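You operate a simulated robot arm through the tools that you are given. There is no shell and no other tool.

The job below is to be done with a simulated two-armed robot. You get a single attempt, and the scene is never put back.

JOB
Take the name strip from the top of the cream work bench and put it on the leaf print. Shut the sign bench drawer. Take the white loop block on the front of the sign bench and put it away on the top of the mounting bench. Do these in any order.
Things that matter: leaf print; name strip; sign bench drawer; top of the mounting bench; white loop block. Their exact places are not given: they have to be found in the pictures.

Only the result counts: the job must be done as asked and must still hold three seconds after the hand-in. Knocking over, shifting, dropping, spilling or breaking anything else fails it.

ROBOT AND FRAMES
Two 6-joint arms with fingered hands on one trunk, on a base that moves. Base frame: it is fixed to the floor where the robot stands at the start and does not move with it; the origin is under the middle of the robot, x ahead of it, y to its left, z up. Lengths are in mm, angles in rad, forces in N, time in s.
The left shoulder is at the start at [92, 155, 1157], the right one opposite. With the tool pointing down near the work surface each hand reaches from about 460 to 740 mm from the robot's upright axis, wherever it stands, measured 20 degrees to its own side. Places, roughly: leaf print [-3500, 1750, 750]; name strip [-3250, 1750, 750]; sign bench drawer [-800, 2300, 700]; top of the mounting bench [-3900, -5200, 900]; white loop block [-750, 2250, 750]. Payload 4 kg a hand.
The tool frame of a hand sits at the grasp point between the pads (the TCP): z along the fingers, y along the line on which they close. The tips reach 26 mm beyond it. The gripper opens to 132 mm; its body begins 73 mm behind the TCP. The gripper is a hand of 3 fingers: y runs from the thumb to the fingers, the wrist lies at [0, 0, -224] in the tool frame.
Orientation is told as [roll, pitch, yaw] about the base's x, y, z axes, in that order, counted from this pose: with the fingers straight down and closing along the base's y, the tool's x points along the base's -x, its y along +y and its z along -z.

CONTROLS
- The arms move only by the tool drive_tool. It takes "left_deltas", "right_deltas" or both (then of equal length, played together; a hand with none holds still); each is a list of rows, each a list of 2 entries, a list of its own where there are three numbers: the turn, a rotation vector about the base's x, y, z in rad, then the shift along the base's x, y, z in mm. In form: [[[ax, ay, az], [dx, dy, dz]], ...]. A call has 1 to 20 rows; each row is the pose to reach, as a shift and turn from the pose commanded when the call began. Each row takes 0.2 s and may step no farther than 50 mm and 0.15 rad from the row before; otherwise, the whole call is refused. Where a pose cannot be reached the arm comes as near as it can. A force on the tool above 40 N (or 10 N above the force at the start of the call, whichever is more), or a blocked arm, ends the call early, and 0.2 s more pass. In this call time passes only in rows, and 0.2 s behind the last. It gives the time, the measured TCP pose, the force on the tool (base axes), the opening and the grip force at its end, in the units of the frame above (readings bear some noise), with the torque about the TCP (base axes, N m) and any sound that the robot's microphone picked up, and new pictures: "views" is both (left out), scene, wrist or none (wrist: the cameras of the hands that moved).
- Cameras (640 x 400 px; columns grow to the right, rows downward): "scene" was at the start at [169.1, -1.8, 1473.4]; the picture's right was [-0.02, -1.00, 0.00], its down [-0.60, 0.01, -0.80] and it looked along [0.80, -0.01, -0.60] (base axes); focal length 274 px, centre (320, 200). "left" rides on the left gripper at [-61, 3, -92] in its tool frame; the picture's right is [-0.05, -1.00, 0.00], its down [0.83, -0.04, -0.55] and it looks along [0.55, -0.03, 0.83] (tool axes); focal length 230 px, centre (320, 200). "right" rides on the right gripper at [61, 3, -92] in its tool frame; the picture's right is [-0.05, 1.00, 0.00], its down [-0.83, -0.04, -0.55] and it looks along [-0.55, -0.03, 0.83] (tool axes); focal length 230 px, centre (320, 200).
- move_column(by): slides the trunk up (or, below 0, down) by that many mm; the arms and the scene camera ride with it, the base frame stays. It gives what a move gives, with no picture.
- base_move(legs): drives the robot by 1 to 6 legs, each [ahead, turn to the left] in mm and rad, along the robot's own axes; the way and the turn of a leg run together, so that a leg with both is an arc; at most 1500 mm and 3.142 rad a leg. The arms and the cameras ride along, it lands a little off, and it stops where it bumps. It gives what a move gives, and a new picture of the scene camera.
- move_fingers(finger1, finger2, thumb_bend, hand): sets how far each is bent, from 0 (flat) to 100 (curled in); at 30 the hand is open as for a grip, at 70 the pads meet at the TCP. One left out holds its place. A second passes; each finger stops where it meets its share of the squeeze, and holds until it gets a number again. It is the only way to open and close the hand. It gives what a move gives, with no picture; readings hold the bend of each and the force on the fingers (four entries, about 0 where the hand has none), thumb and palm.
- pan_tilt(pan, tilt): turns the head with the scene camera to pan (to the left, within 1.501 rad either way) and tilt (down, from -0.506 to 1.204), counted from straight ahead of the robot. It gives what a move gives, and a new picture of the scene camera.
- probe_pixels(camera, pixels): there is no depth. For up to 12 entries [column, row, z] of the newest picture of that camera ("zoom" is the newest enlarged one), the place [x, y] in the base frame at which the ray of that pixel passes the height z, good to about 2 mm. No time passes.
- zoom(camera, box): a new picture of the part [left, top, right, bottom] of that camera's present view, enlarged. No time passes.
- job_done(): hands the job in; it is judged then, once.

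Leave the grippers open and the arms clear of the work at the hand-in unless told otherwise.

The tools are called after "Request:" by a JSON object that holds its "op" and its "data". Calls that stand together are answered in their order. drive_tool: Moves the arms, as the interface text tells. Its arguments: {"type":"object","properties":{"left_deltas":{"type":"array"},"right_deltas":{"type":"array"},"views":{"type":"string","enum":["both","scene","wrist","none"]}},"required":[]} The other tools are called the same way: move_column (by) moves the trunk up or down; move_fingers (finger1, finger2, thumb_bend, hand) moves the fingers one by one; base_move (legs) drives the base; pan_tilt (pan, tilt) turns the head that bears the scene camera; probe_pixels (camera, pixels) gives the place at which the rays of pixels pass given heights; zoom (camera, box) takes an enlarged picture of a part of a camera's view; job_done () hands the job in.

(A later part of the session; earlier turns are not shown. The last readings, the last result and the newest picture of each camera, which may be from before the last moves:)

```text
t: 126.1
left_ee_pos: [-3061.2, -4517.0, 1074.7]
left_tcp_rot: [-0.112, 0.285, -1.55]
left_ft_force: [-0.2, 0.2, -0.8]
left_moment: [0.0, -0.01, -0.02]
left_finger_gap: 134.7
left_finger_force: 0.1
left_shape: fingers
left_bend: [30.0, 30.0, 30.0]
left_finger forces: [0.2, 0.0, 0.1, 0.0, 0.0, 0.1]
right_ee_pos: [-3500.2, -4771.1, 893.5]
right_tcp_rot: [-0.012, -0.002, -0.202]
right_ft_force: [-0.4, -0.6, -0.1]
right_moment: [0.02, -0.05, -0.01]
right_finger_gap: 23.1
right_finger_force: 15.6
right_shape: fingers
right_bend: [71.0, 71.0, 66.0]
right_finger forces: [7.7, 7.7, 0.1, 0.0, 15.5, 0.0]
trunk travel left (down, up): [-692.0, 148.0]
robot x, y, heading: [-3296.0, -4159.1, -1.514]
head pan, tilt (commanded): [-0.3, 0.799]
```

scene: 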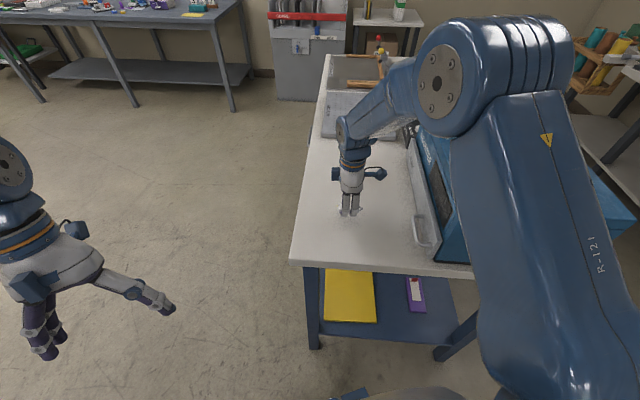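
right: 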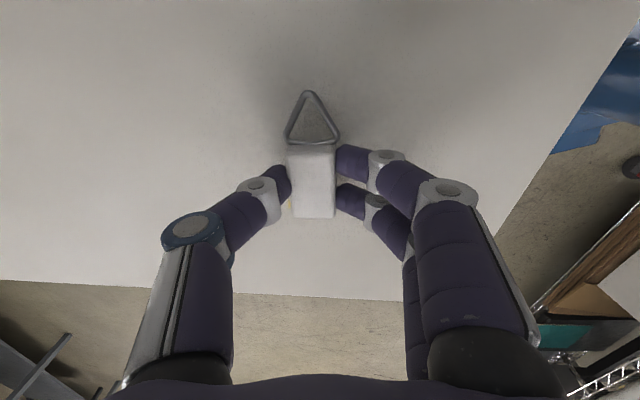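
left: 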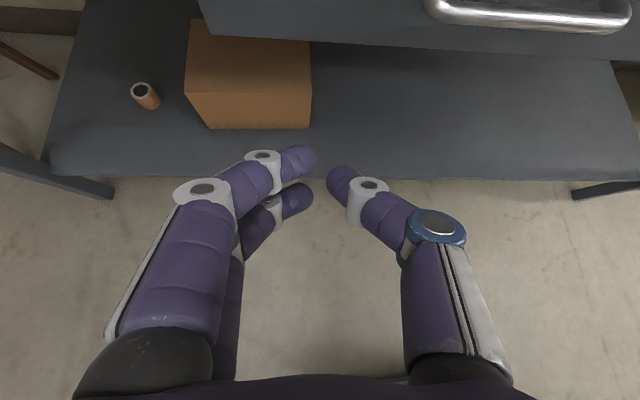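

Request:
{"op": "drive_tool", "data": {"right_deltas": [[[0, 0, 0], [0, 0, -2]], [[0, 0, 0], [0, 0, -4]]], "views": "none"}}

```text
t: 126.7
left_ee_pos: [-3060.9, -4516.2, 1075.6]
left_tcp_rot: [-0.112, 0.285, -1.55]
left_ft_force: [0.4, -0.2, 0.6]
left_moment: [0.01, 0.0, -0.01]
left_finger_gap: 134.7
left_finger_force: 0.0
left_shape: fingers
left_bend: [30.0, 30.0, 30.0]
left_finger forces: [0.0, 0.1, 0.1, 0.0, 0.0, 0.0]
right_ee_pos: [-3499.6, -4770.1, 889.9]
right_tcp_rot: [-0.016, -0.002, -0.202]
right_ft_force: [0.3, -0.4, 6.9]
right_moment: [-0.1, 0.06, -0.01]
right_finger_gap: 23.2
right_finger_force: 16.8
right_shape: fingers
right_bend: [71.0, 71.0, 66.0]
right_finger forces: [8.3, 8.4, 0.1, 0.0, 16.7, 0.1]
trunk travel left (down, up): [-692.0, 148.0]
robot x, y, heading: [-3294.2, -4160.9, -1.513]
head pan, tilt (commanded): [-0.3, 0.799]
```

Contact: 6.9 N upward at z 890, so the block stands on the top. I open the fingers a little to release it.

Request:
{"op": "move_fingers", "data": {"hand": "right", "finger1": 60, "finger2": 60, "thumb_bend": 60}}

Request:
{"op": "zoom", "data": {"camera": "right", "box": [200, 55, 440, 265]}}

```text
t: 127.7
left_ee_pos: [-3060.8, -4514.4, 1075.1]
left_tcp_rot: [-0.117, 0.284, -1.548]
left_ft_force: [0.6, 0.8, -0.3]
left_moment: [0.02, -0.03, -0.02]
left_finger_gap: 134.4
left_finger_force: 0.0
left_shape: fingers
left_bend: [30.0, 30.0, 30.0]
left_finger forces: [0.1, 0.1, 0.0, 0.0, 0.0, 0.0]
right_ee_pos: [-3499.2, -4769.1, 891.6]
right_tcp_rot: [-0.016, -0.001, -0.2]
right_ft_force: [-1.3, -2.6, 17.2]
right_moment: [-0.21, 0.07, -0.01]
right_finger_gap: 29.3
right_finger_force: 8.5
right_shape: fingers
right_bend: [63.0, 63.0, 61.0]
right_finger forces: [3.4, 3.6, 0.1, 0.1, 9.9, 0.0]
trunk travel left (down, up): [-692.0, 148.0]
robot x, y, heading: [-3296.9, -4160.3, -1.513]
head pan, tilt (commanded): [-0.3, 0.799]
```

```text
1.90 times, centred on (320, 160) of right
```

zoom: 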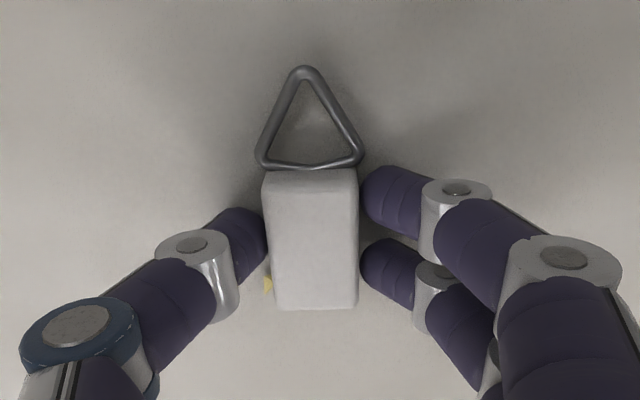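

The tips now press on the bench (17 N). I raise 6 mm to relieve, then open wider.

Request:
{"op": "drive_tool", "data": {"right_deltas": [[[0, 0, 0], [0, 0, 3]], [[0, 0, 0], [0, 0, 6]]], "views": "none"}}

Request:
{"op": "move_fingers", "data": {"hand": "right", "finger1": 54, "finger2": 54, "thumb_bend": 54}}

Request:
{"op": "zoom", "data": {"camera": "right", "box": [200, 55, 440, 265]}}

```text
t: 128.3
left_ee_pos: [-3060.4, -4516.8, 1074.0]
left_tcp_rot: [-0.115, 0.287, -1.551]
left_ft_force: [0.4, -0.1, -0.8]
left_moment: [0.03, -0.01, -0.02]
left_finger_gap: 134.7
left_finger_force: 0.1
left_shape: fingers
left_bend: [30.0, 30.0, 30.0]
left_finger forces: [0.0, 0.0, 0.0, 0.1, 0.0, 0.1]
right_ee_pos: [-3499.6, -4769.0, 895.1]
right_tcp_rot: [-0.01, -0.001, -0.199]
right_ft_force: [0.3, -0.3, -0.3]
right_moment: [0.02, 0.01, -0.01]
right_finger_gap: 34.7
right_finger_force: 0.0
right_shape: fingers
right_bend: [60.0, 60.0, 60.0]
right_finger forces: [0.1, 0.1, 0.0, 0.1, 0.0, 0.0]
trunk travel left (down, up): [-692.0, 148.0]
robot x, y, heading: [-3295.3, -4159.6, -1.516]
head pan, tilt (commanded): [-0.3, 0.799]
```

```text
t: 129.3
left_ee_pos: [-3062.4, -4515.9, 1074.1]
left_tcp_rot: [-0.112, 0.286, -1.55]
left_ft_force: [0.8, -0.2, -0.1]
left_moment: [0.02, 0.02, 0.02]
left_finger_gap: 134.8
left_finger_force: 0.0
left_shape: fingers
left_bend: [30.0, 30.0, 30.0]
left_finger forces: [0.0, 0.1, 0.1, 0.0, 0.0, 0.0]
right_ee_pos: [-3499.8, -4769.9, 895.3]
right_tcp_rot: [-0.011, -0.001, -0.201]
right_ft_force: [0.0, 0.5, -0.3]
right_moment: [-0.02, -0.01, 0.01]
right_finger_gap: 53.9
right_finger_force: 0.0
right_shape: fingers
right_bend: [54.0, 54.0, 54.0]
right_finger forces: [0.0, 0.0, 0.0, 0.1, 0.0, 0.0]
trunk travel left (down, up): [-692.0, 148.0]
robot x, y, heading: [-3296.5, -4157.9, -1.511]
head pan, tilt (commanded): [-0.3, 0.799]
```

```text
1.90 times, centred on (320, 160) of right
```

zoom: 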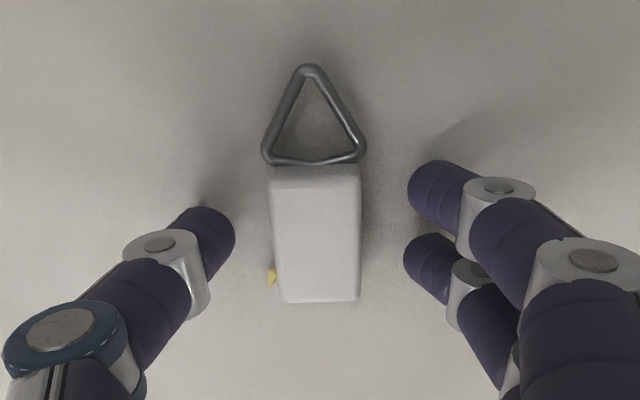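

The block is released and lies flat. I lift the hand straight up.

Request:
{"op": "drive_tool", "data": {"right_deltas": [[[0, 0, 0], [0, 0, 15]], [[0, 0, 0], [0, 0, 40]], [[0, 0, 0], [0, 0, 80]], [[0, 0, 0], [0, 0, 120]], [[0, 0, 0], [0, 0, 160]], [[0, 0, 0], [0, 0, 200]]], "views": "both"}}

Request:
{"op": "zoom", "data": {"camera": "scene", "box": [280, 150, 440, 280]}}

```text
t: 130.7
left_ee_pos: [-3060.2, -4515.8, 1075.3]
left_tcp_rot: [-0.113, 0.286, -1.551]
left_ft_force: [0.8, 0.2, 0.2]
left_moment: [-0.02, -0.01, 0.0]
left_finger_gap: 134.7
left_finger_force: 0.2
left_shape: fingers
left_bend: [30.0, 30.0, 30.0]
left_finger forces: [0.1, 0.1, 0.0, 0.1, 0.0, 0.1]
right_ee_pos: [-3499.1, -4769.0, 1097.4]
right_tcp_rot: [-0.012, 0.0, -0.2]
right_ft_force: [-0.3, -0.1, -0.2]
right_moment: [-0.01, -0.01, -0.06]
right_finger_gap: 54.1
right_finger_force: 0.1
right_shape: fingers
right_bend: [54.0, 54.0, 54.0]
right_finger forces: [0.0, 0.1, 0.1, 0.1, 0.1, 0.0]
trunk travel left (down, up): [-692.0, 148.0]
robot x, y, heading: [-3298.6, -4156.1, -1.512]
head pan, tilt (commanded): [-0.3, 0.799]
```

scene: 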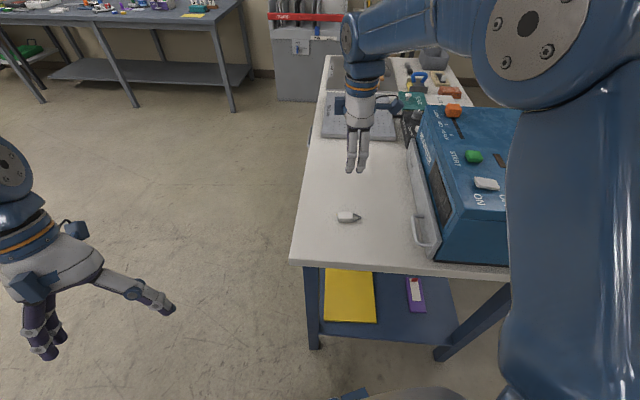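
right: 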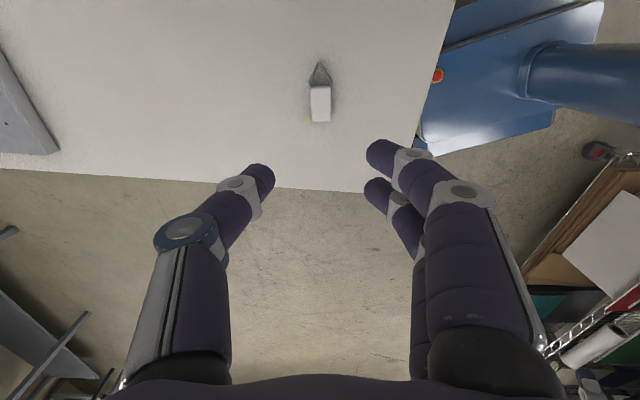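

```text
3.08 times, centred on (360, 215) of scene
```

zoom: 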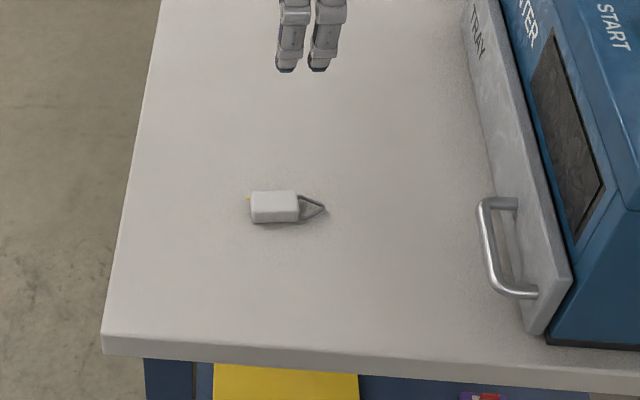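

The block now rests on the mounting bench, clear of everything. I back straight out 1 m and then turn right (toward the free aisle side) to head back north.

Request:
{"op": "base_move", "data": {"legs": [[-1000, 0]]}}

Request:
{"op": "move_fingers", "data": {"hand": "right", "finger1": 30, "finger2": 30, "thumb_bend": 30}}

Request:
{"op": "base_move", "data": {"legs": [[0, -1.678], [0, -1.678]]}}

Request:
{"op": "pan_tilt", "data": {"pan": 0.0, "tilt": 0.3}}

```text
t: 136.0
left_ee_pos: [-3122.6, -3487.8, 1075.0]
left_tcp_rot: [-0.114, 0.285, -1.539]
left_ft_force: [-0.2, 0.5, 0.4]
left_moment: [0.02, 0.02, 0.01]
left_finger_gap: 134.5
left_finger_force: 0.1
left_shape: fingers
left_bend: [30.0, 30.0, 30.0]
left_finger forces: [0.1, 0.0, 0.0, 0.0, 0.0, 0.0]
right_ee_pos: [-3558.0, -3746.8, 1095.2]
right_tcp_rot: [-0.013, -0.001, -0.188]
right_ft_force: [-0.2, -0.9, -0.8]
right_moment: [-0.02, 0.06, -0.01]
right_finger_gap: 53.7
right_finger_force: 0.1
right_shape: fingers
right_bend: [54.0, 54.0, 54.0]
right_finger forces: [0.0, 0.0, 0.1, 0.0, 0.0, 0.0]
trunk travel left (down, up): [-692.0, 148.0]
robot x, y, heading: [-3360.2, -3135.0, -1.498]
head pan, tilt (commanded): [-0.3, 0.799]
```

scene: 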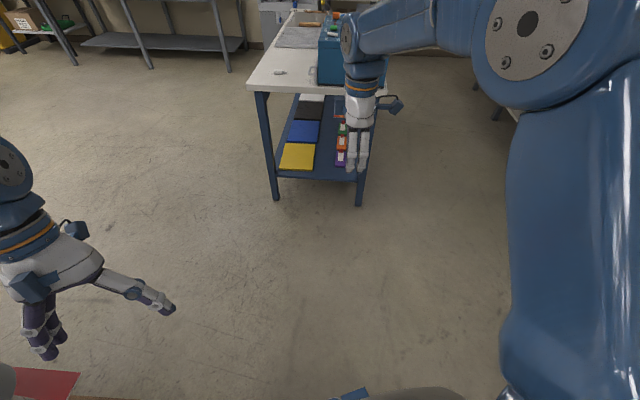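

```text
t: 137.0
left_ee_pos: [-3124.5, -3462.4, 1060.2]
left_tcp_rot: [-0.117, 0.344, -1.538]
left_ft_force: [-0.5, 0.6, -0.9]
left_moment: [0.0, 0.02, -0.01]
left_finger_gap: 134.6
left_finger_force: 0.2
left_shape: fingers
left_bend: [30.0, 30.0, 30.0]
left_finger forces: [0.0, 0.1, 0.0, 0.0, 0.1, 0.1]
right_ee_pos: [-3559.2, -3728.4, 1105.5]
right_tcp_rot: [-0.031, -0.005, -0.187]
right_ft_force: [0.4, -0.3, -0.6]
right_moment: [-0.01, 0.01, 0.01]
right_finger_gap: 134.1
right_finger_force: 0.2
right_shape: fingers
right_bend: [30.0, 30.0, 30.0]
right_finger forces: [0.0, 0.0, 0.0, 0.1, 0.0, 0.0]
trunk travel left (down, up): [-692.0, 148.0]
robot x, y, heading: [-3365.8, -3134.0, -1.497]
head pan, tilt (commanded): [-0.3, 0.799]
```

```text
t: 145.6
left_ee_pos: [-3573.4, -2814.8, 1047.6]
left_tcp_rot: [-0.123, 0.413, 1.526]
left_ft_force: [0.0, -0.5, 0.3]
left_moment: [0.0, 0.02, 0.0]
left_finger_gap: 134.5
left_finger_force: 0.0
left_shape: fingers
left_bend: [30.0, 30.0, 30.0]
left_finger forces: [0.1, 0.1, 0.0, 0.0, 0.0, 0.1]
right_ee_pos: [-3120.4, -2591.4, 1126.5]
right_tcp_rot: [-0.066, -0.013, 2.882]
right_ft_force: [1.4, 0.9, 0.3]
right_moment: [0.02, -0.01, 0.01]
right_finger_gap: 134.6
right_finger_force: 0.1
right_shape: fingers
right_bend: [30.0, 30.0, 30.0]
right_finger forces: [0.0, 0.1, 0.0, 0.0, 0.0, 0.1]
trunk travel left (down, up): [-692.0, 148.0]
robot x, y, heading: [-3382.0, -3132.3, 1.564]
head pan, tilt (commanded): [-0.3, 0.799]
stopped in leg 2: the robot was blocked; the commanded pose is now the measured one
```

scene: 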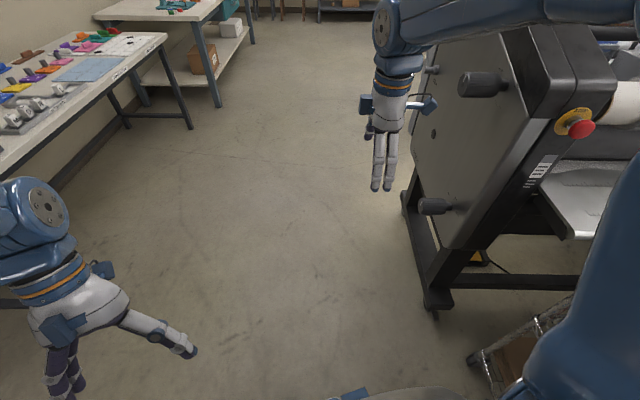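

```text
t: 146.5
left_ee_pos: [-3573.5, -2813.7, 1048.1]
left_tcp_rot: [-0.126, 0.411, 1.523]
left_ft_force: [-0.8, 0.0, 0.1]
left_moment: [-0.01, -0.01, -0.01]
left_finger_gap: 134.2
left_finger_force: 0.2
left_shape: fingers
left_bend: [30.0, 30.0, 30.0]
left_finger forces: [0.0, 0.0, 0.0, 0.0, 0.0, 0.0]
right_ee_pos: [-3120.9, -2591.1, 1125.3]
right_tcp_rot: [-0.063, -0.013, 2.88]
right_ft_force: [-0.1, 0.0, -0.7]
right_moment: [-0.01, -0.02, -0.02]
right_finger_gap: 134.7
right_finger_force: 0.0
right_shape: fingers
right_bend: [30.0, 30.0, 30.0]
right_finger forces: [0.0, 0.0, 0.0, 0.0, 0.0, 0.1]
trunk travel left (down, up): [-692.0, 148.0]
robot x, y, heading: [-3383.0, -3125.1, 1.562]
head pan, tilt (commanded): [0.0, 0.3]
```

scene: 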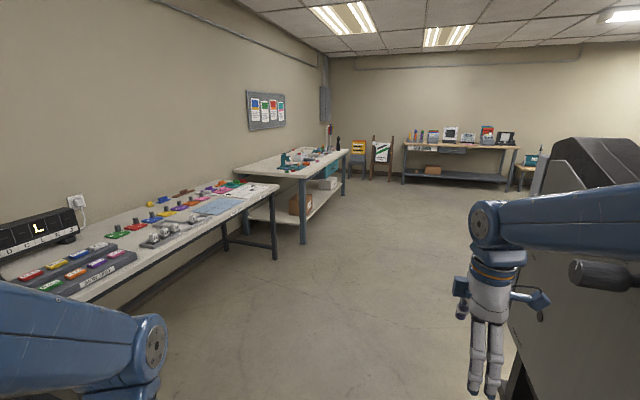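

The turn was stopped by a bump 0.14 rad short. I look to the right and down to find what was touched.

Request:
{"op": "pan_tilt", "data": {"pan": -1.0, "tilt": 0.7}}

Request:
{"op": "pan_tilt", "data": {"pan": -1.5, "tilt": 0.7}}

```text
t: 147.8
left_ee_pos: [-3574.4, -2813.3, 1048.5]
left_tcp_rot: [-0.125, 0.411, 1.526]
left_ft_force: [-0.4, -0.5, -0.9]
left_moment: [-0.04, -0.02, 0.01]
left_finger_gap: 134.5
left_finger_force: 0.0
left_shape: fingers
left_bend: [30.0, 30.0, 30.0]
left_finger forces: [0.0, 0.1, 0.0, 0.0, 0.0, 0.0]
right_ee_pos: [-3120.3, -2591.3, 1125.6]
right_tcp_rot: [-0.064, -0.012, 2.881]
right_ft_force: [0.2, 0.1, 0.5]
right_moment: [0.0, -0.01, -0.01]
right_finger_gap: 134.3
right_finger_force: 0.1
right_shape: fingers
right_bend: [30.0, 30.0, 30.0]
right_finger forces: [0.0, 0.0, 0.0, 0.0, 0.1, 0.0]
trunk travel left (down, up): [-692.0, 148.0]
robot x, y, heading: [-3384.7, -3135.8, 1.564]
head pan, tilt (commanded): [-1.0, 0.7]
```

scene: 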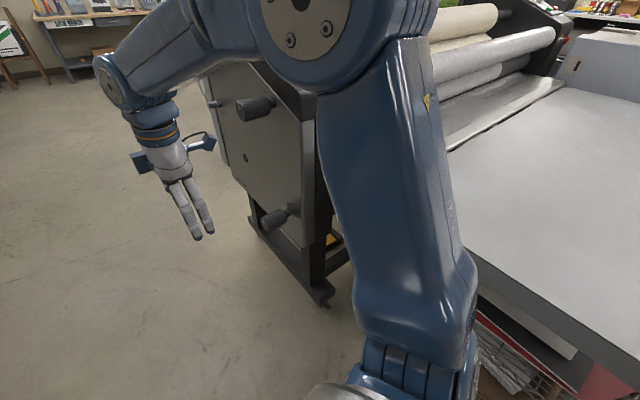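

```text
t: 148.7
left_ee_pos: [-3573.4, -2812.7, 1047.4]
left_tcp_rot: [-0.125, 0.41, 1.526]
left_ft_force: [-0.3, -0.3, 0.1]
left_moment: [-0.01, 0.03, 0.06]
left_finger_gap: 134.6
left_finger_force: 0.0
left_shape: fingers
left_bend: [30.0, 30.0, 30.0]
left_finger forces: [0.0, 0.1, 0.0, 0.0, 0.0, 0.0]
right_ee_pos: [-3119.3, -2588.9, 1126.9]
right_tcp_rot: [-0.064, -0.014, 2.881]
right_ft_force: [-1.1, 0.5, -0.3]
right_moment: [-0.02, 0.0, 0.03]
right_finger_gap: 134.6
right_finger_force: 0.1
right_shape: fingers
right_bend: [30.0, 30.0, 30.0]
right_finger forces: [0.0, 0.1, 0.0, 0.0, 0.0, 0.1]
trunk travel left (down, up): [-692.0, 148.0]
robot x, y, heading: [-3383.7, -3132.4, 1.563]
head pan, tilt (commanded): [-1.499, 0.7]
```

scene: 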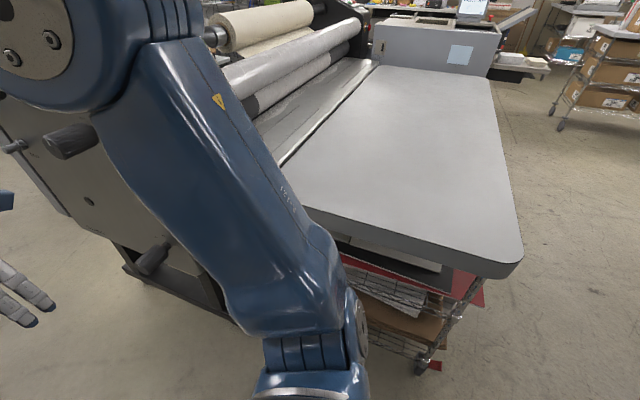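

The grey outfeed table with a wire rack is on my right. I probe its near edge and the rack foot to see how close they are.

Request:
{"op": "probe_pixels", "data": {"camera": "scene", "pixels": [[500, 275, 850], [330, 220, 850], [425, 368, 0], [440, 372, 0], [470, 300, 700], [230, 318, 0], [365, 300, 500], [360, 345, 250]]}}

Request:
{"op": "zoom", "data": {"camera": "scene", "box": [300, 200, 540, 400]}}

```text
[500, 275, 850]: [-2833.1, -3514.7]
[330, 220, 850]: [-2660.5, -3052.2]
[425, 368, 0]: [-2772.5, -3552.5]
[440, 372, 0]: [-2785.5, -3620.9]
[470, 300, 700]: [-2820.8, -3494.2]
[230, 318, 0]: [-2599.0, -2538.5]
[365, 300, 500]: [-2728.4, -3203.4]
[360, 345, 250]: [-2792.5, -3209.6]
```

```text
2.00 times, centred on (420, 300) of scene
```

zoom: 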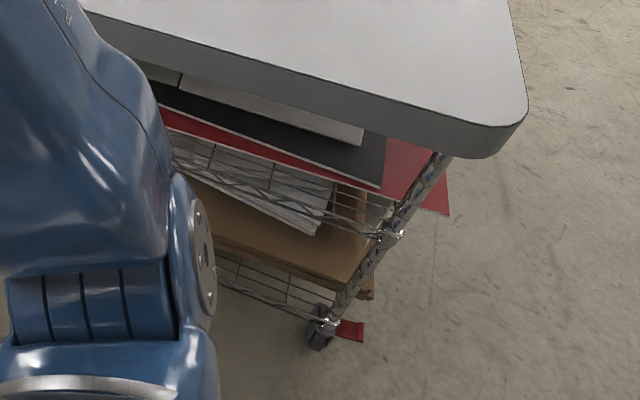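

The table edge is ~600 mm away, so it isn't obvious what was touched. I look steeply down around the robot for the contact.

Request:
{"op": "pan_tilt", "data": {"pan": -1.5, "tilt": 1.2}}

Request:
{"op": "pan_tilt", "data": {"pan": -0.6, "tilt": 1.2}}

Request:
{"op": "pan_tilt", "data": {"pan": 0.8, "tilt": 1.0}}

Request:
{"op": "zoom", "data": {"camera": "right", "box": [0, 0, 640, 400]}}

Request:
{"op": "zoom", "data": {"camera": "left", "box": [0, 0, 640, 400]}}

```text
t: 149.6
left_ee_pos: [-3573.1, -2813.9, 1048.8]
left_tcp_rot: [-0.124, 0.411, 1.526]
left_ft_force: [-0.4, 0.5, 0.4]
left_moment: [0.03, 0.01, 0.03]
left_finger_gap: 134.5
left_finger_force: 0.1
left_shape: fingers
left_bend: [30.0, 30.0, 30.0]
left_finger forces: [0.0, 0.0, 0.1, 0.0, 0.0, 0.1]
right_ee_pos: [-3119.0, -2590.1, 1125.6]
right_tcp_rot: [-0.064, -0.014, 2.881]
right_ft_force: [0.1, 1.3, -0.7]
right_moment: [0.01, 0.03, 0.04]
right_finger_gap: 134.8
right_finger_force: 0.1
right_shape: fingers
right_bend: [30.0, 30.0, 30.0]
right_finger forces: [0.0, 0.1, 0.0, 0.0, 0.1, 0.0]
trunk travel left (down, up): [-692.0, 148.0]
robot x, y, heading: [-3383.0, -3129.7, 1.56]
head pan, tilt (commanded): [-1.499, 1.201]
```

scene: 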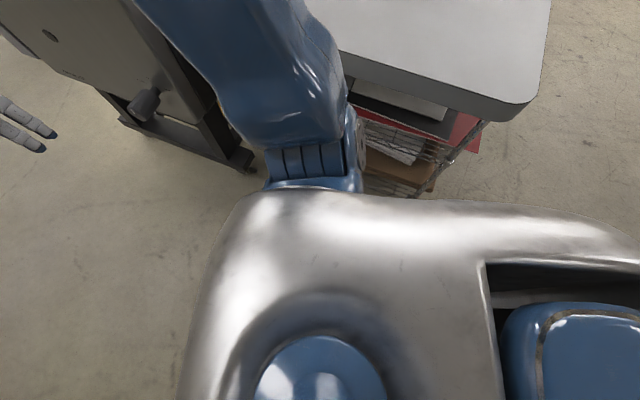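

```text
t: 150.8
left_ee_pos: [-3573.2, -2815.1, 1048.3]
left_tcp_rot: [-0.123, 0.41, 1.526]
left_ft_force: [0.5, 0.2, -0.3]
left_moment: [0.02, -0.01, -0.01]
left_finger_gap: 134.3
left_finger_force: 0.0
left_shape: fingers
left_bend: [30.0, 30.0, 30.0]
left_finger forces: [0.0, 0.0, 0.0, 0.0, 0.1, 0.1]
right_ee_pos: [-3119.4, -2591.7, 1124.8]
right_tcp_rot: [-0.064, -0.013, 2.882]
right_ft_force: [0.2, 0.0, 0.3]
right_moment: [0.03, -0.01, -0.06]
right_finger_gap: 134.6
right_finger_force: 0.1
right_shape: fingers
right_bend: [30.0, 30.0, 30.0]
right_finger forces: [0.0, 0.0, 0.0, 0.1, 0.1, 0.0]
trunk travel left (down, up): [-692.0, 148.0]
robot x, y, heading: [-3382.3, -3130.5, 1.563]
head pan, tilt (commanded): [-0.6, 1.201]
```

scene: 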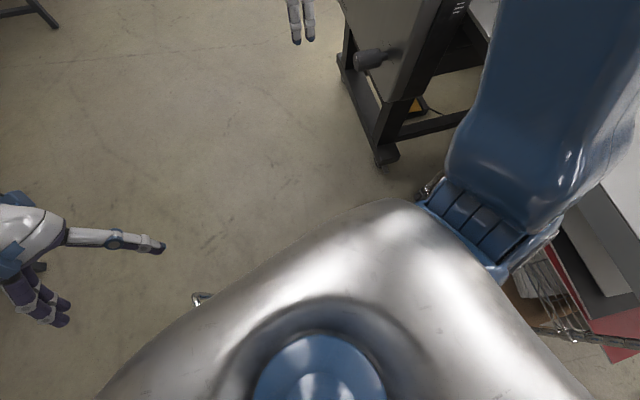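

```text
t: 152.3
left_ee_pos: [-3573.7, -2813.7, 1048.7]
left_tcp_rot: [-0.122, 0.412, 1.525]
left_ft_force: [0.9, 0.6, 0.0]
left_moment: [0.04, 0.0, -0.01]
left_finger_gap: 134.3
left_finger_force: 0.1
left_shape: fingers
left_bend: [30.0, 30.0, 30.0]
left_finger forces: [0.1, 0.1, 0.0, 0.0, 0.1, 0.1]
right_ee_pos: [-3119.8, -2589.5, 1125.9]
right_tcp_rot: [-0.064, -0.013, 2.882]
right_ft_force: [-0.4, -0.3, -0.1]
right_moment: [-0.01, 0.01, 0.0]
right_finger_gap: 134.6
right_finger_force: 0.1
right_shape: fingers
right_bend: [30.0, 30.0, 30.0]
right_finger forces: [0.0, 0.0, 0.0, 0.0, 0.0, 0.0]
trunk travel left (down, up): [-692.0, 148.0]
robot x, y, heading: [-3383.2, -3131.6, 1.554]
head pan, tilt (commanded): [0.799, 1.0]
```

scene: 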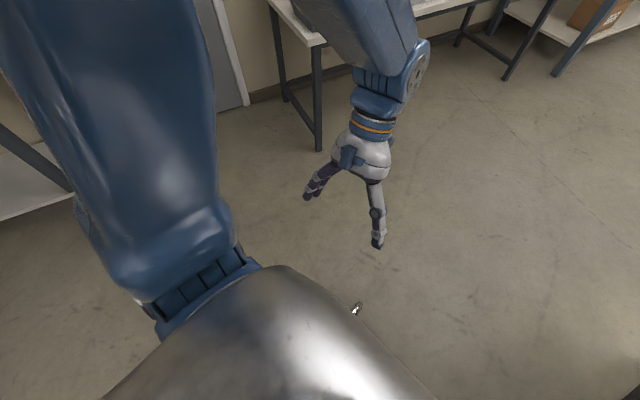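

```text
1.00 times, centred on (320, 200) of right (not enlarged: the box is as wide or as high as the picture)
```

zoom: 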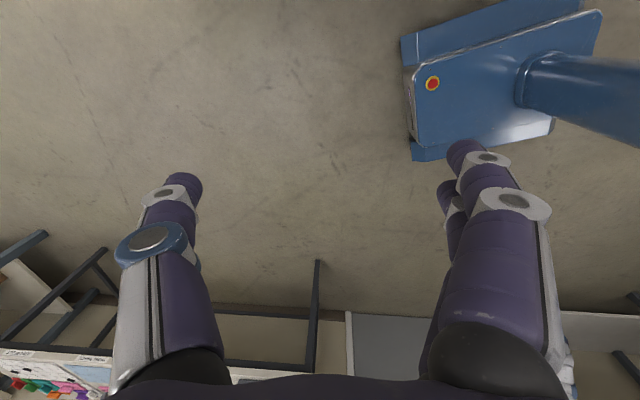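

```text
1.00 times, centred on (320, 200) of left (not enlarged: the box is as wide or as high as the picture)
```

zoom: 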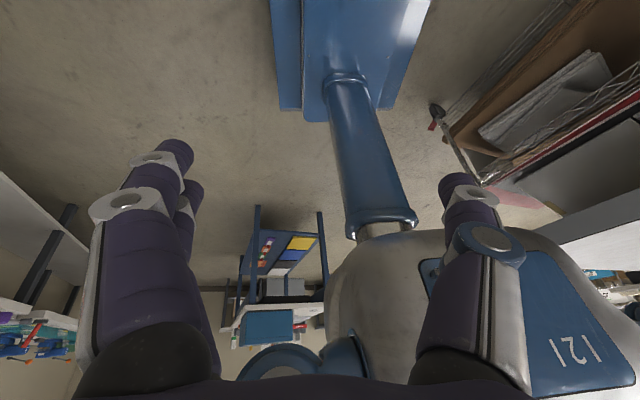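

In the left wrist view I see the wire rack to the robot's right-rear. I probe distances of the base corner and the rack edge in this view.

Request:
{"op": "probe_pixels", "data": {"camera": "left", "pixels": [[437, 108, 0], [437, 108, 50], [388, 110, 250], [388, 110, 100], [428, 5, 250], [428, 5, 100], [500, 55, 150], [540, 15, 150], [470, 165, 600], [545, 210, 850]]}}

Request:
{"op": "zoom", "data": {"camera": "left", "box": [260, 0, 640, 240]}}

```text
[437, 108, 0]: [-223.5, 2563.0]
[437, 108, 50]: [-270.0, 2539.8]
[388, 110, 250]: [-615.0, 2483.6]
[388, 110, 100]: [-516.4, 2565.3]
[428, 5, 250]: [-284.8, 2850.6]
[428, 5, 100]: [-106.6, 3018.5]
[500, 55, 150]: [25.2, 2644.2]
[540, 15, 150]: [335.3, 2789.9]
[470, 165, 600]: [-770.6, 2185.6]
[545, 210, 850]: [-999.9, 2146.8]
```

```text
1.67 times, centred on (450, 120) of left
```

zoom: 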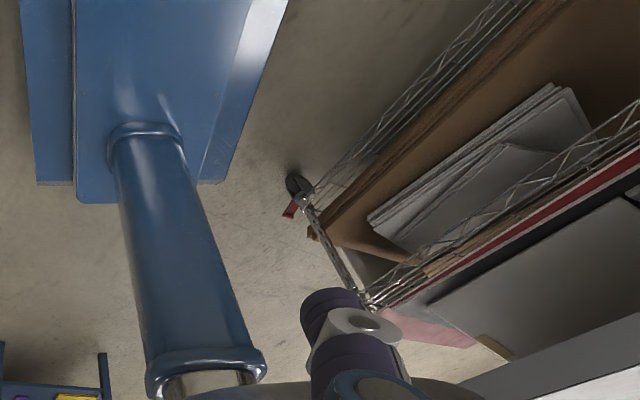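

The probe used the stale left picture; I use the fresh enlarged one instead.

Request:
{"op": "probe_pixels", "data": {"camera": "zoom", "pixels": [[298, 185, 0], [218, 182, 200], [285, 5, 200], [218, 182, 100], [285, 5, 100], [480, 30, 150], [520, 5, 150], [310, 195, 100], [340, 150, 150]]}}

```text
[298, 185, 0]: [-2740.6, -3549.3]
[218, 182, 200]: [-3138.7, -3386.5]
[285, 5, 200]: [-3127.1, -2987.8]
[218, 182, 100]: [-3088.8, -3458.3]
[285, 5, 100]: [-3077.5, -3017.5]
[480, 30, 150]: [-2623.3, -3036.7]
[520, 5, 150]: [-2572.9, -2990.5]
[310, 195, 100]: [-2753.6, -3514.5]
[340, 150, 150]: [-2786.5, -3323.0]
```

The base and arms are all 300+ mm from everything visible; nothing appears moved. I drive a short way straight ahead up the middle of the aisle and check.

Request:
{"op": "base_move", "data": {"legs": [[200, 0]]}}

Request:
{"op": "pan_tilt", "data": {"pan": -0.6, "tilt": 0.4}}

```text
t: 153.9
left_ee_pos: [-3570.6, -2614.4, 1047.6]
left_tcp_rot: [-0.124, 0.411, 1.523]
left_ft_force: [-1.0, 0.3, 0.1]
left_moment: [0.0, 0.0, 0.01]
left_finger_gap: 134.6
left_finger_force: 0.1
left_shape: fingers
left_bend: [30.0, 30.0, 30.0]
left_finger forces: [0.0, 0.0, 0.0, 0.0, 0.0, 0.0]
right_ee_pos: [-3117.9, -2390.6, 1126.1]
right_tcp_rot: [-0.064, -0.012, 2.882]
right_ft_force: [0.2, 0.2, 0.4]
right_moment: [-0.02, -0.01, 0.0]
right_finger_gap: 134.5
right_finger_force: 0.0
right_shape: fingers
right_bend: [30.0, 30.0, 30.0]
right_finger forces: [0.0, 0.0, 0.0, 0.1, 0.0, 0.0]
trunk travel left (down, up): [-692.0, 148.0]
robot x, y, heading: [-3384.0, -2930.8, 1.566]
head pan, tilt (commanded): [0.799, 1.0]
```

scene: 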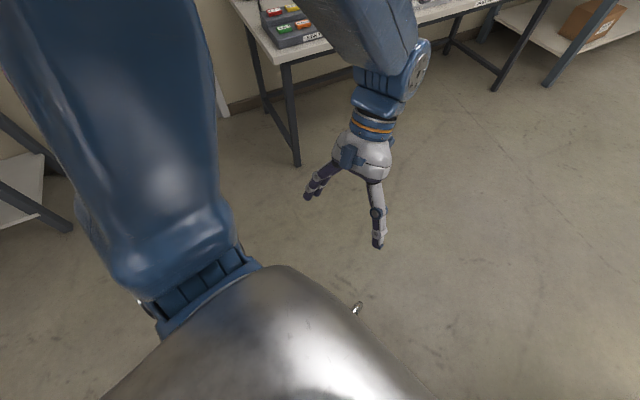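

```text
t: 155.5
left_ee_pos: [-3571.9, -2641.0, 1038.6]
left_tcp_rot: [-0.129, 0.466, 1.524]
left_ft_force: [0.6, -0.2, 0.2]
left_moment: [0.0, 0.03, -0.03]
left_finger_gap: 134.5
left_finger_force: 0.2
left_shape: fingers
left_bend: [30.0, 30.0, 30.0]
left_finger forces: [0.0, 0.0, 0.1, 0.0, 0.1, 0.1]
right_ee_pos: [-3118.0, -2411.1, 1135.2]
right_tcp_rot: [-0.083, -0.018, 2.881]
right_ft_force: [0.0, -0.1, 0.3]
right_moment: [-0.03, 0.0, -0.02]
right_finger_gap: 134.5
right_finger_force: 0.0
right_shape: fingers
right_bend: [30.0, 30.0, 30.0]
right_finger forces: [0.0, 0.0, 0.0, 0.0, 0.0, 0.1]
trunk travel left (down, up): [-692.0, 148.0]
robot x, y, heading: [-3380.3, -2929.7, 1.561]
head pan, tilt (commanded): [-0.6, 0.4]
```

scene: 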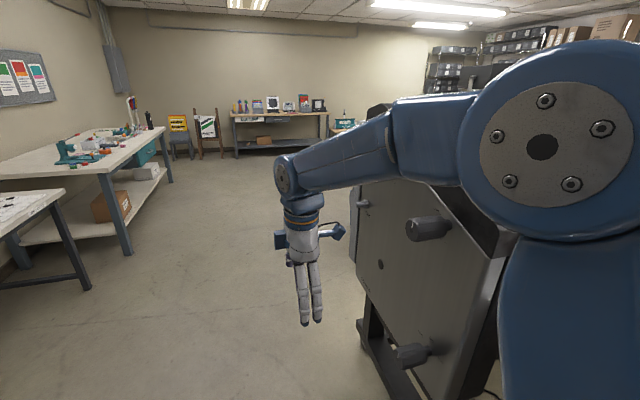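

Driving works freely. I go up the aisle and on to a place facing the right end of the cream bench.

Request:
{"op": "base_move", "data": {"legs": [[1500, 0], [0, -0.362], [1450, 0], [1400, 0]]}}

```text
t: 177.4
left_ee_pos: [-2355.4, 1526.3, 1038.6]
left_tcp_rot: [-0.128, 0.467, 1.16]
left_ft_force: [-0.3, 0.6, -0.8]
left_moment: [-0.02, 0.01, -0.04]
left_finger_gap: 134.3
left_finger_force: 0.1
left_shape: fingers
left_bend: [30.0, 30.0, 30.0]
left_finger forces: [0.1, 0.1, 0.0, 0.0, 0.0, 0.0]
right_ee_pos: [-1850.6, 1581.0, 1135.3]
right_tcp_rot: [-0.083, -0.02, 2.517]
right_ft_force: [-0.4, -0.3, 0.7]
right_moment: [-0.01, 0.0, 0.01]
right_finger_gap: 134.6
right_finger_force: 0.1
right_shape: fingers
right_bend: [30.0, 30.0, 30.0]
right_finger forces: [0.0, 0.0, 0.0, 0.0, 0.0, 0.0]
trunk travel left (down, up): [-692.0, 148.0]
robot x, y, heading: [-2282.3, 1190.8, 1.202]
head pan, tilt (commanded): [-0.6, 0.4]
```

scene: 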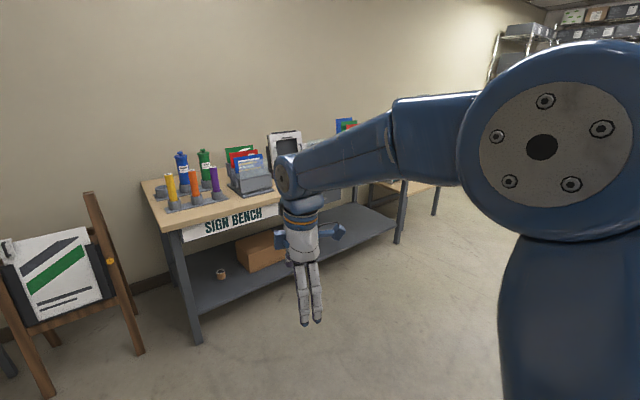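

I'm near the sign bench's left end. I turn left to face the cream bench and look.

Request:
{"op": "base_move", "data": {"legs": [[0, 1.633]]}}

Request:
{"op": "pan_tilt", "data": {"pan": 0.0, "tilt": 0.45}}

Request:
{"op": "zoom", "data": {"camera": "scene", "box": [160, 80, 480, 280]}}

```text
t: 182.1
left_ee_pos: [-2599.5, 1085.3, 1030.9]
left_tcp_rot: [-0.129, 0.492, 2.798]
left_ft_force: [-0.8, 1.0, -0.2]
left_moment: [-0.03, 0.01, 0.01]
left_finger_gap: 134.8
left_finger_force: 0.1
left_shape: fingers
left_bend: [30.0, 30.0, 30.0]
left_finger forces: [0.0, 0.1, 0.1, 0.1, 0.1, 0.0]
right_ee_pos: [-2685.2, 1584.6, 1143.9]
right_tcp_rot: [-0.1, -0.023, -2.122]
right_ft_force: [0.3, -0.8, -0.2]
right_moment: [0.03, 0.0, 0.0]
right_finger_gap: 134.5
right_finger_force: 0.0
right_shape: fingers
right_bend: [30.0, 30.0, 30.0]
right_finger forces: [0.0, 0.0, 0.1, 0.1, 0.0, 0.1]
trunk travel left (down, up): [-692.0, 148.0]
robot x, y, heading: [-2276.2, 1201.4, 2.843]
head pan, tilt (commanded): [-0.6, 0.4]
```

scene: 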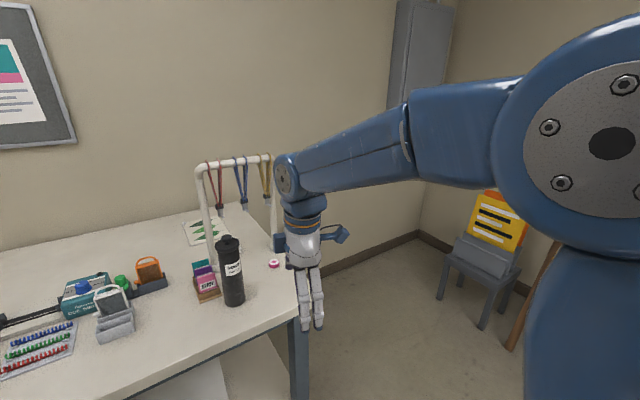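

```text
t: 183.1
left_ee_pos: [-2573.4, 1077.9, 1023.8]
left_tcp_rot: [-0.129, 0.546, 2.798]
left_ft_force: [0.8, 0.1, -0.2]
left_moment: [-0.02, 0.0, 0.01]
left_finger_gap: 134.4
left_finger_force: 0.0
left_shape: fingers
left_bend: [30.0, 30.0, 30.0]
left_finger forces: [0.0, 0.0, 0.0, 0.0, 0.0, 0.1]
right_ee_pos: [-2665.3, 1578.9, 1129.5]
right_tcp_rot: [-0.057, -0.015, -2.121]
right_ft_force: [0.3, 0.0, -0.8]
right_moment: [0.05, 0.02, 0.01]
right_finger_gap: 134.4
right_finger_force: 0.0
right_shape: fingers
right_bend: [30.0, 30.0, 30.0]
right_finger forces: [0.1, 0.0, 0.0, 0.0, 0.0, 0.1]
trunk travel left (down, up): [-692.0, 148.0]
robot x, y, heading: [-2277.3, 1197.9, 2.842]
head pan, tilt (commanded): [0.0, 0.45]
```

scene: 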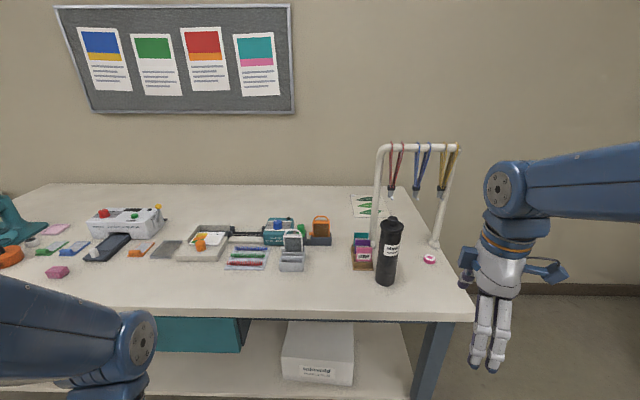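

```text
2.00 times, centred on (320, 180) of scene
```

zoom: 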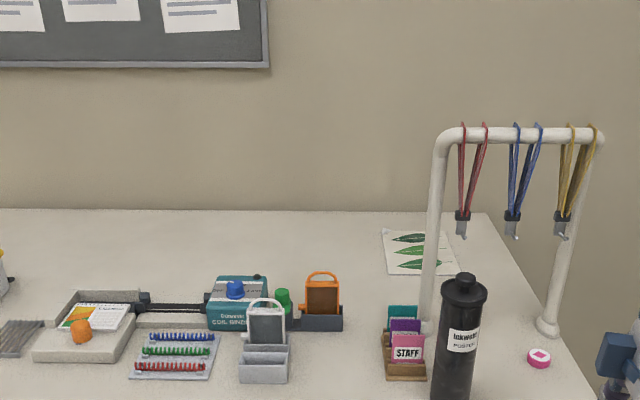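

I see the leaf print (green leaves) at about (366,206), behind the lanyard rack. I zoom in to find the name strip.

Request:
{"op": "zoom", "data": {"camera": "scene", "box": [330, 180, 490, 300]}}

Request:
{"op": "zoom", "data": {"camera": "scene", "box": [190, 190, 350, 310]}}

Request:
{"op": "zoom", "data": {"camera": "scene", "box": [0, 170, 200, 310]}}

```text
3.33 times, centred on (410, 240) of scene
```

zoom: 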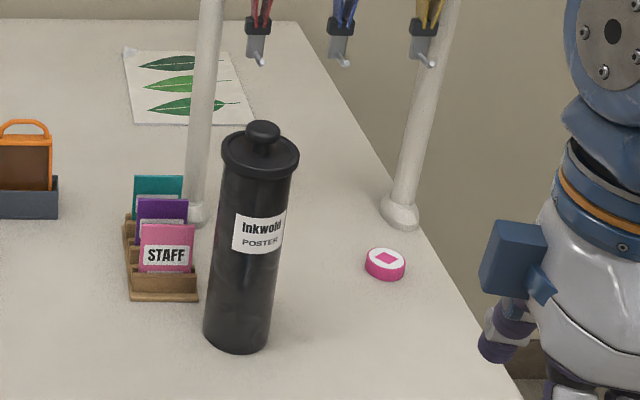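

```text
3.33 times, centred on (270, 250) of scene
```

zoom: 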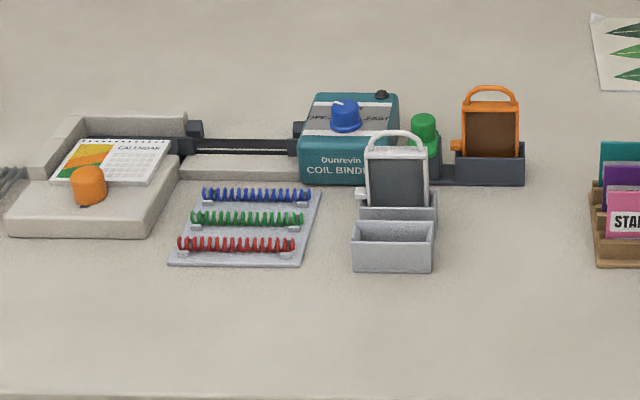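

```text
2.86 times, centred on (100, 240) of scene
```

zoom: 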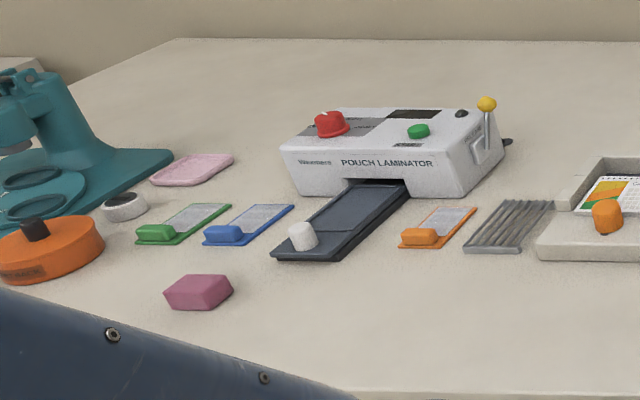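

I probe positions of the leaf print, the bottle, the card holder and the round pin.

Request:
{"op": "probe_pixels", "data": {"camera": "scene", "pixels": [[366, 206, 850], [382, 283, 850], [360, 266, 850], [429, 259, 850], [472, 315, 850], [432, 245, 850], [408, 187, 850], [421, 215, 850]]}}

Request:
{"op": "pan_tilt", "data": {"pan": -0.3, "tilt": 0.6}}

Request:
{"op": "zoom", "data": {"camera": "right", "box": [0, 0, 640, 400]}}

```text
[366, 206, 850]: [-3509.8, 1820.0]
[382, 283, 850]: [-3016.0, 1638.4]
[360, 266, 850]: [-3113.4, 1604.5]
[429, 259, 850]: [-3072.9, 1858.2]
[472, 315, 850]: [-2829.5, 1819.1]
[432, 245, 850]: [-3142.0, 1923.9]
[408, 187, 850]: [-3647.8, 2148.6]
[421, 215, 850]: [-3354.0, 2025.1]
```

```text
t: 183.8
left_ee_pos: [-2573.7, 1077.3, 1024.1]
left_tcp_rot: [-0.132, 0.546, 2.799]
left_ft_force: [-0.3, -0.6, 0.1]
left_moment: [0.03, 0.0, 0.03]
left_finger_gap: 134.6
left_finger_force: 0.1
left_shape: fingers
left_bend: [30.0, 30.0, 30.0]
left_finger forces: [0.1, 0.0, 0.1, 0.1, 0.0, 0.1]
right_ee_pos: [-2665.2, 1577.5, 1130.0]
right_tcp_rot: [-0.059, -0.012, -2.122]
right_ft_force: [-0.4, -0.4, -0.4]
right_moment: [-0.02, 0.03, 0.0]
right_finger_gap: 134.6
right_finger_force: 0.1
right_shape: fingers
right_bend: [30.0, 30.0, 30.0]
right_finger forces: [0.1, 0.0, 0.0, 0.1, 0.0, 0.0]
trunk travel left (down, up): [-692.0, 148.0]
robot x, y, heading: [-2278.8, 1198.0, 2.842]
head pan, tilt (commanded): [-0.3, 0.6]
```

scene: 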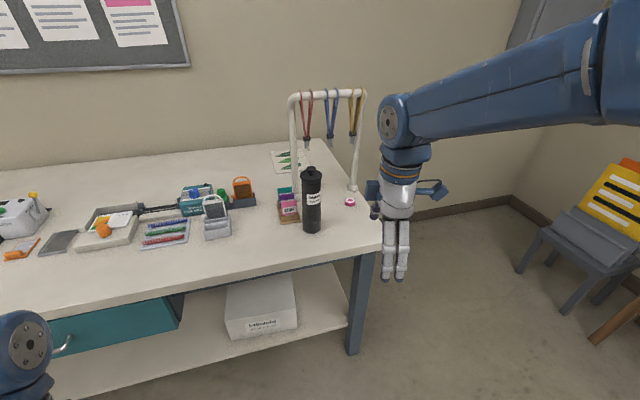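

```text
1.00 times, centred on (320, 200) of right (not enlarged: the box is as wide or as high as the picture)
```

zoom: 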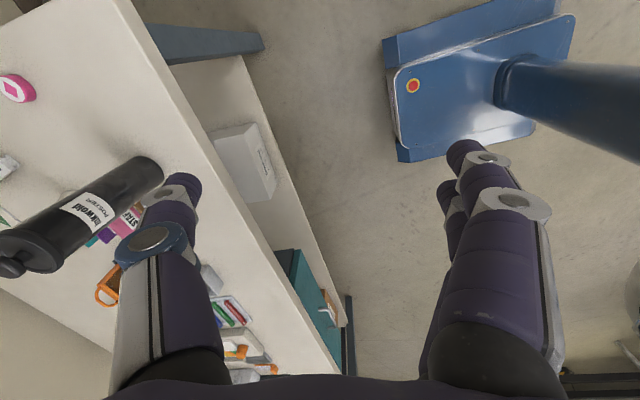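

The leaf print is at about (−3510,1820); the name strip is probably hidden behind the black poster tube. I probe the free floor at the bench's right end for a side approach.

Request:
{"op": "probe_pixels", "data": {"camera": "scene", "pixels": [[524, 270, 0], [566, 313, 0], [595, 345, 0], [353, 353, 0], [418, 232, 0], [510, 208, 0], [381, 250, 850], [352, 190, 850], [296, 205, 850]]}}

Request:
{"op": "move_column", "data": {"by": 140}}

Request:
{"op": "pan_tilt", "data": {"pan": -0.3, "tilt": 0.65}}

Request:
{"op": "zoom", "data": {"camera": "scene", "box": [240, 70, 420, 240]}}

```text
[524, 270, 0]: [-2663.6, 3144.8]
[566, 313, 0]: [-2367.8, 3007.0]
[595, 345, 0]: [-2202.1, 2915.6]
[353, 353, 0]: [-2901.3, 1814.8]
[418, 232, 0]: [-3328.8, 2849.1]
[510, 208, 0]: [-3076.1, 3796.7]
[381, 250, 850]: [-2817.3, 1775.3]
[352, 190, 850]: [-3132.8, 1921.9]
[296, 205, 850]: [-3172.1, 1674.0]
```

```text
t: 185.5
left_ee_pos: [-2572.8, 1077.5, 1164.6]
left_tcp_rot: [-0.133, 0.551, 2.798]
left_ft_force: [-0.8, -1.0, 0.0]
left_moment: [0.0, -0.01, 0.03]
left_finger_gap: 134.7
left_finger_force: 0.2
left_shape: fingers
left_bend: [30.0, 30.0, 30.0]
left_finger forces: [0.1, 0.0, 0.0, 0.0, 0.1, 0.1]
right_ee_pos: [-2665.6, 1577.9, 1266.5]
right_tcp_rot: [-0.052, -0.011, -2.121]
right_ft_force: [-0.7, 0.1, -0.5]
right_moment: [0.0, 0.01, -0.02]
right_finger_gap: 134.7
right_finger_force: 0.1
right_shape: fingers
right_bend: [30.0, 30.0, 30.0]
right_finger forces: [0.1, 0.1, 0.1, 0.1, 0.1, 0.1]
trunk travel left (down, up): [-832.0, 8.0]
robot x, y, heading: [-2282.1, 1199.3, 2.839]
head pan, tilt (commanded): [-0.3, 0.6]
```

```text
t: 186.2
left_ee_pos: [-2573.2, 1077.8, 1164.0]
left_tcp_rot: [-0.132, 0.551, 2.8]
left_ft_force: [0.0, -0.3, 0.2]
left_moment: [-0.03, -0.01, 0.01]
left_finger_gap: 134.4
left_finger_force: 0.2
left_shape: fingers
left_bend: [30.0, 30.0, 30.0]
left_finger forces: [0.0, 0.0, 0.0, 0.0, 0.1, 0.1]
right_ee_pos: [-2666.2, 1577.8, 1266.1]
right_tcp_rot: [-0.053, -0.012, -2.123]
right_ft_force: [-0.3, -0.7, 0.8]
right_moment: [-0.01, 0.02, 0.03]
right_finger_gap: 134.8
right_finger_force: 0.0
right_shape: fingers
right_bend: [30.0, 30.0, 30.0]
right_finger forces: [0.0, 0.0, 0.0, 0.0, 0.1, 0.0]
trunk travel left (down, up): [-832.0, 8.0]
robot x, y, heading: [-2277.5, 1199.9, 2.844]
head pan, tilt (commanded): [-0.3, 0.649]
```

scene: 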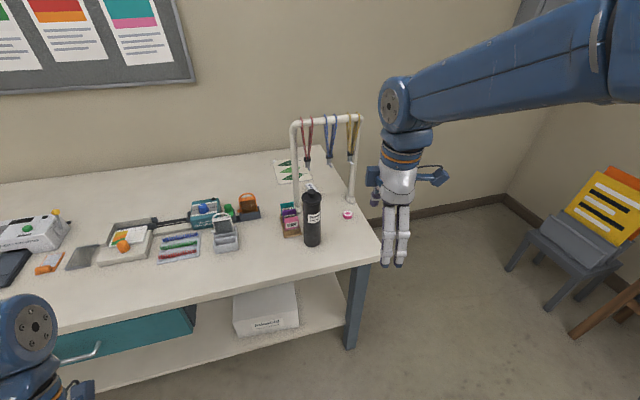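

```text
2.35 times, centred on (330, 155) of scene
```

zoom: 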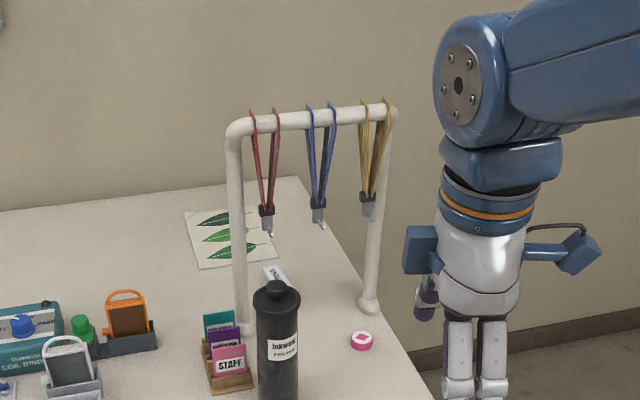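

I now see the name strip: a small grey-white lettered strip behind the poster tube, at scene px (311,186), just behind the lanyard rack; the leaf print lies further back. Both are best reached from the bench's right end. First I tuck the right hand in closer.

Request:
{"op": "drive_tool", "data": {"right_deltas": [[[0, 0, 0], [34, -20, 0]], [[0, 0, 0], [68, -40, 0]], [[0, 0, 0], [102, -60, 0]], [[0, 0, 0], [135, -80, 0]]], "views": "scene"}}

Request:
{"op": "probe_pixels", "data": {"camera": "scene", "pixels": [[311, 185.6, 855], [292, 172, 855], [312, 240, 855], [347, 216, 855], [353, 200, 855], [298, 212, 855], [375, 258, 855]]}}

```text
t: 187.2
left_ee_pos: [-2573.3, 1076.0, 1163.5]
left_tcp_rot: [-0.135, 0.55, 2.796]
left_ft_force: [-0.1, -0.9, -0.1]
left_moment: [0.07, -0.03, 0.01]
left_finger_gap: 134.6
left_finger_force: 0.1
left_shape: fingers
left_bend: [30.0, 30.0, 30.0]
left_finger forces: [0.0, 0.0, 0.1, 0.0, 0.1, 0.0]
right_ee_pos: [-2652.9, 1535.5, 1210.5]
right_tcp_rot: [-0.078, -0.016, -2.123]
right_ft_force: [0.0, 0.1, -0.1]
right_moment: [0.0, -0.01, 0.0]
right_finger_gap: 134.8
right_finger_force: 0.1
right_shape: fingers
right_bend: [30.0, 30.0, 30.0]
right_finger forces: [0.1, 0.0, 0.1, 0.0, 0.0, 0.1]
right hand out of reach, approached as far as the arm can: row 1, 2, 3, 4
trunk travel left (down, up): [-832.0, 8.0]
robot x, y, heading: [-2278.7, 1193.4, 2.847]
head pan, tilt (commanded): [-0.3, 0.649]
```

scene: 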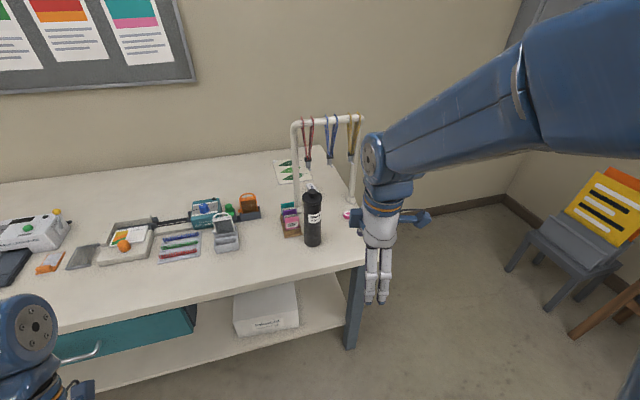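

```text
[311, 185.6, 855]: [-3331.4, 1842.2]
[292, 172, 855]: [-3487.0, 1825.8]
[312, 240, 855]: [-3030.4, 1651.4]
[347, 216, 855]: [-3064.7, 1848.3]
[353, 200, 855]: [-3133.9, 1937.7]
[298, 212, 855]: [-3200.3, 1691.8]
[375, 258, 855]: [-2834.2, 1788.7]
```

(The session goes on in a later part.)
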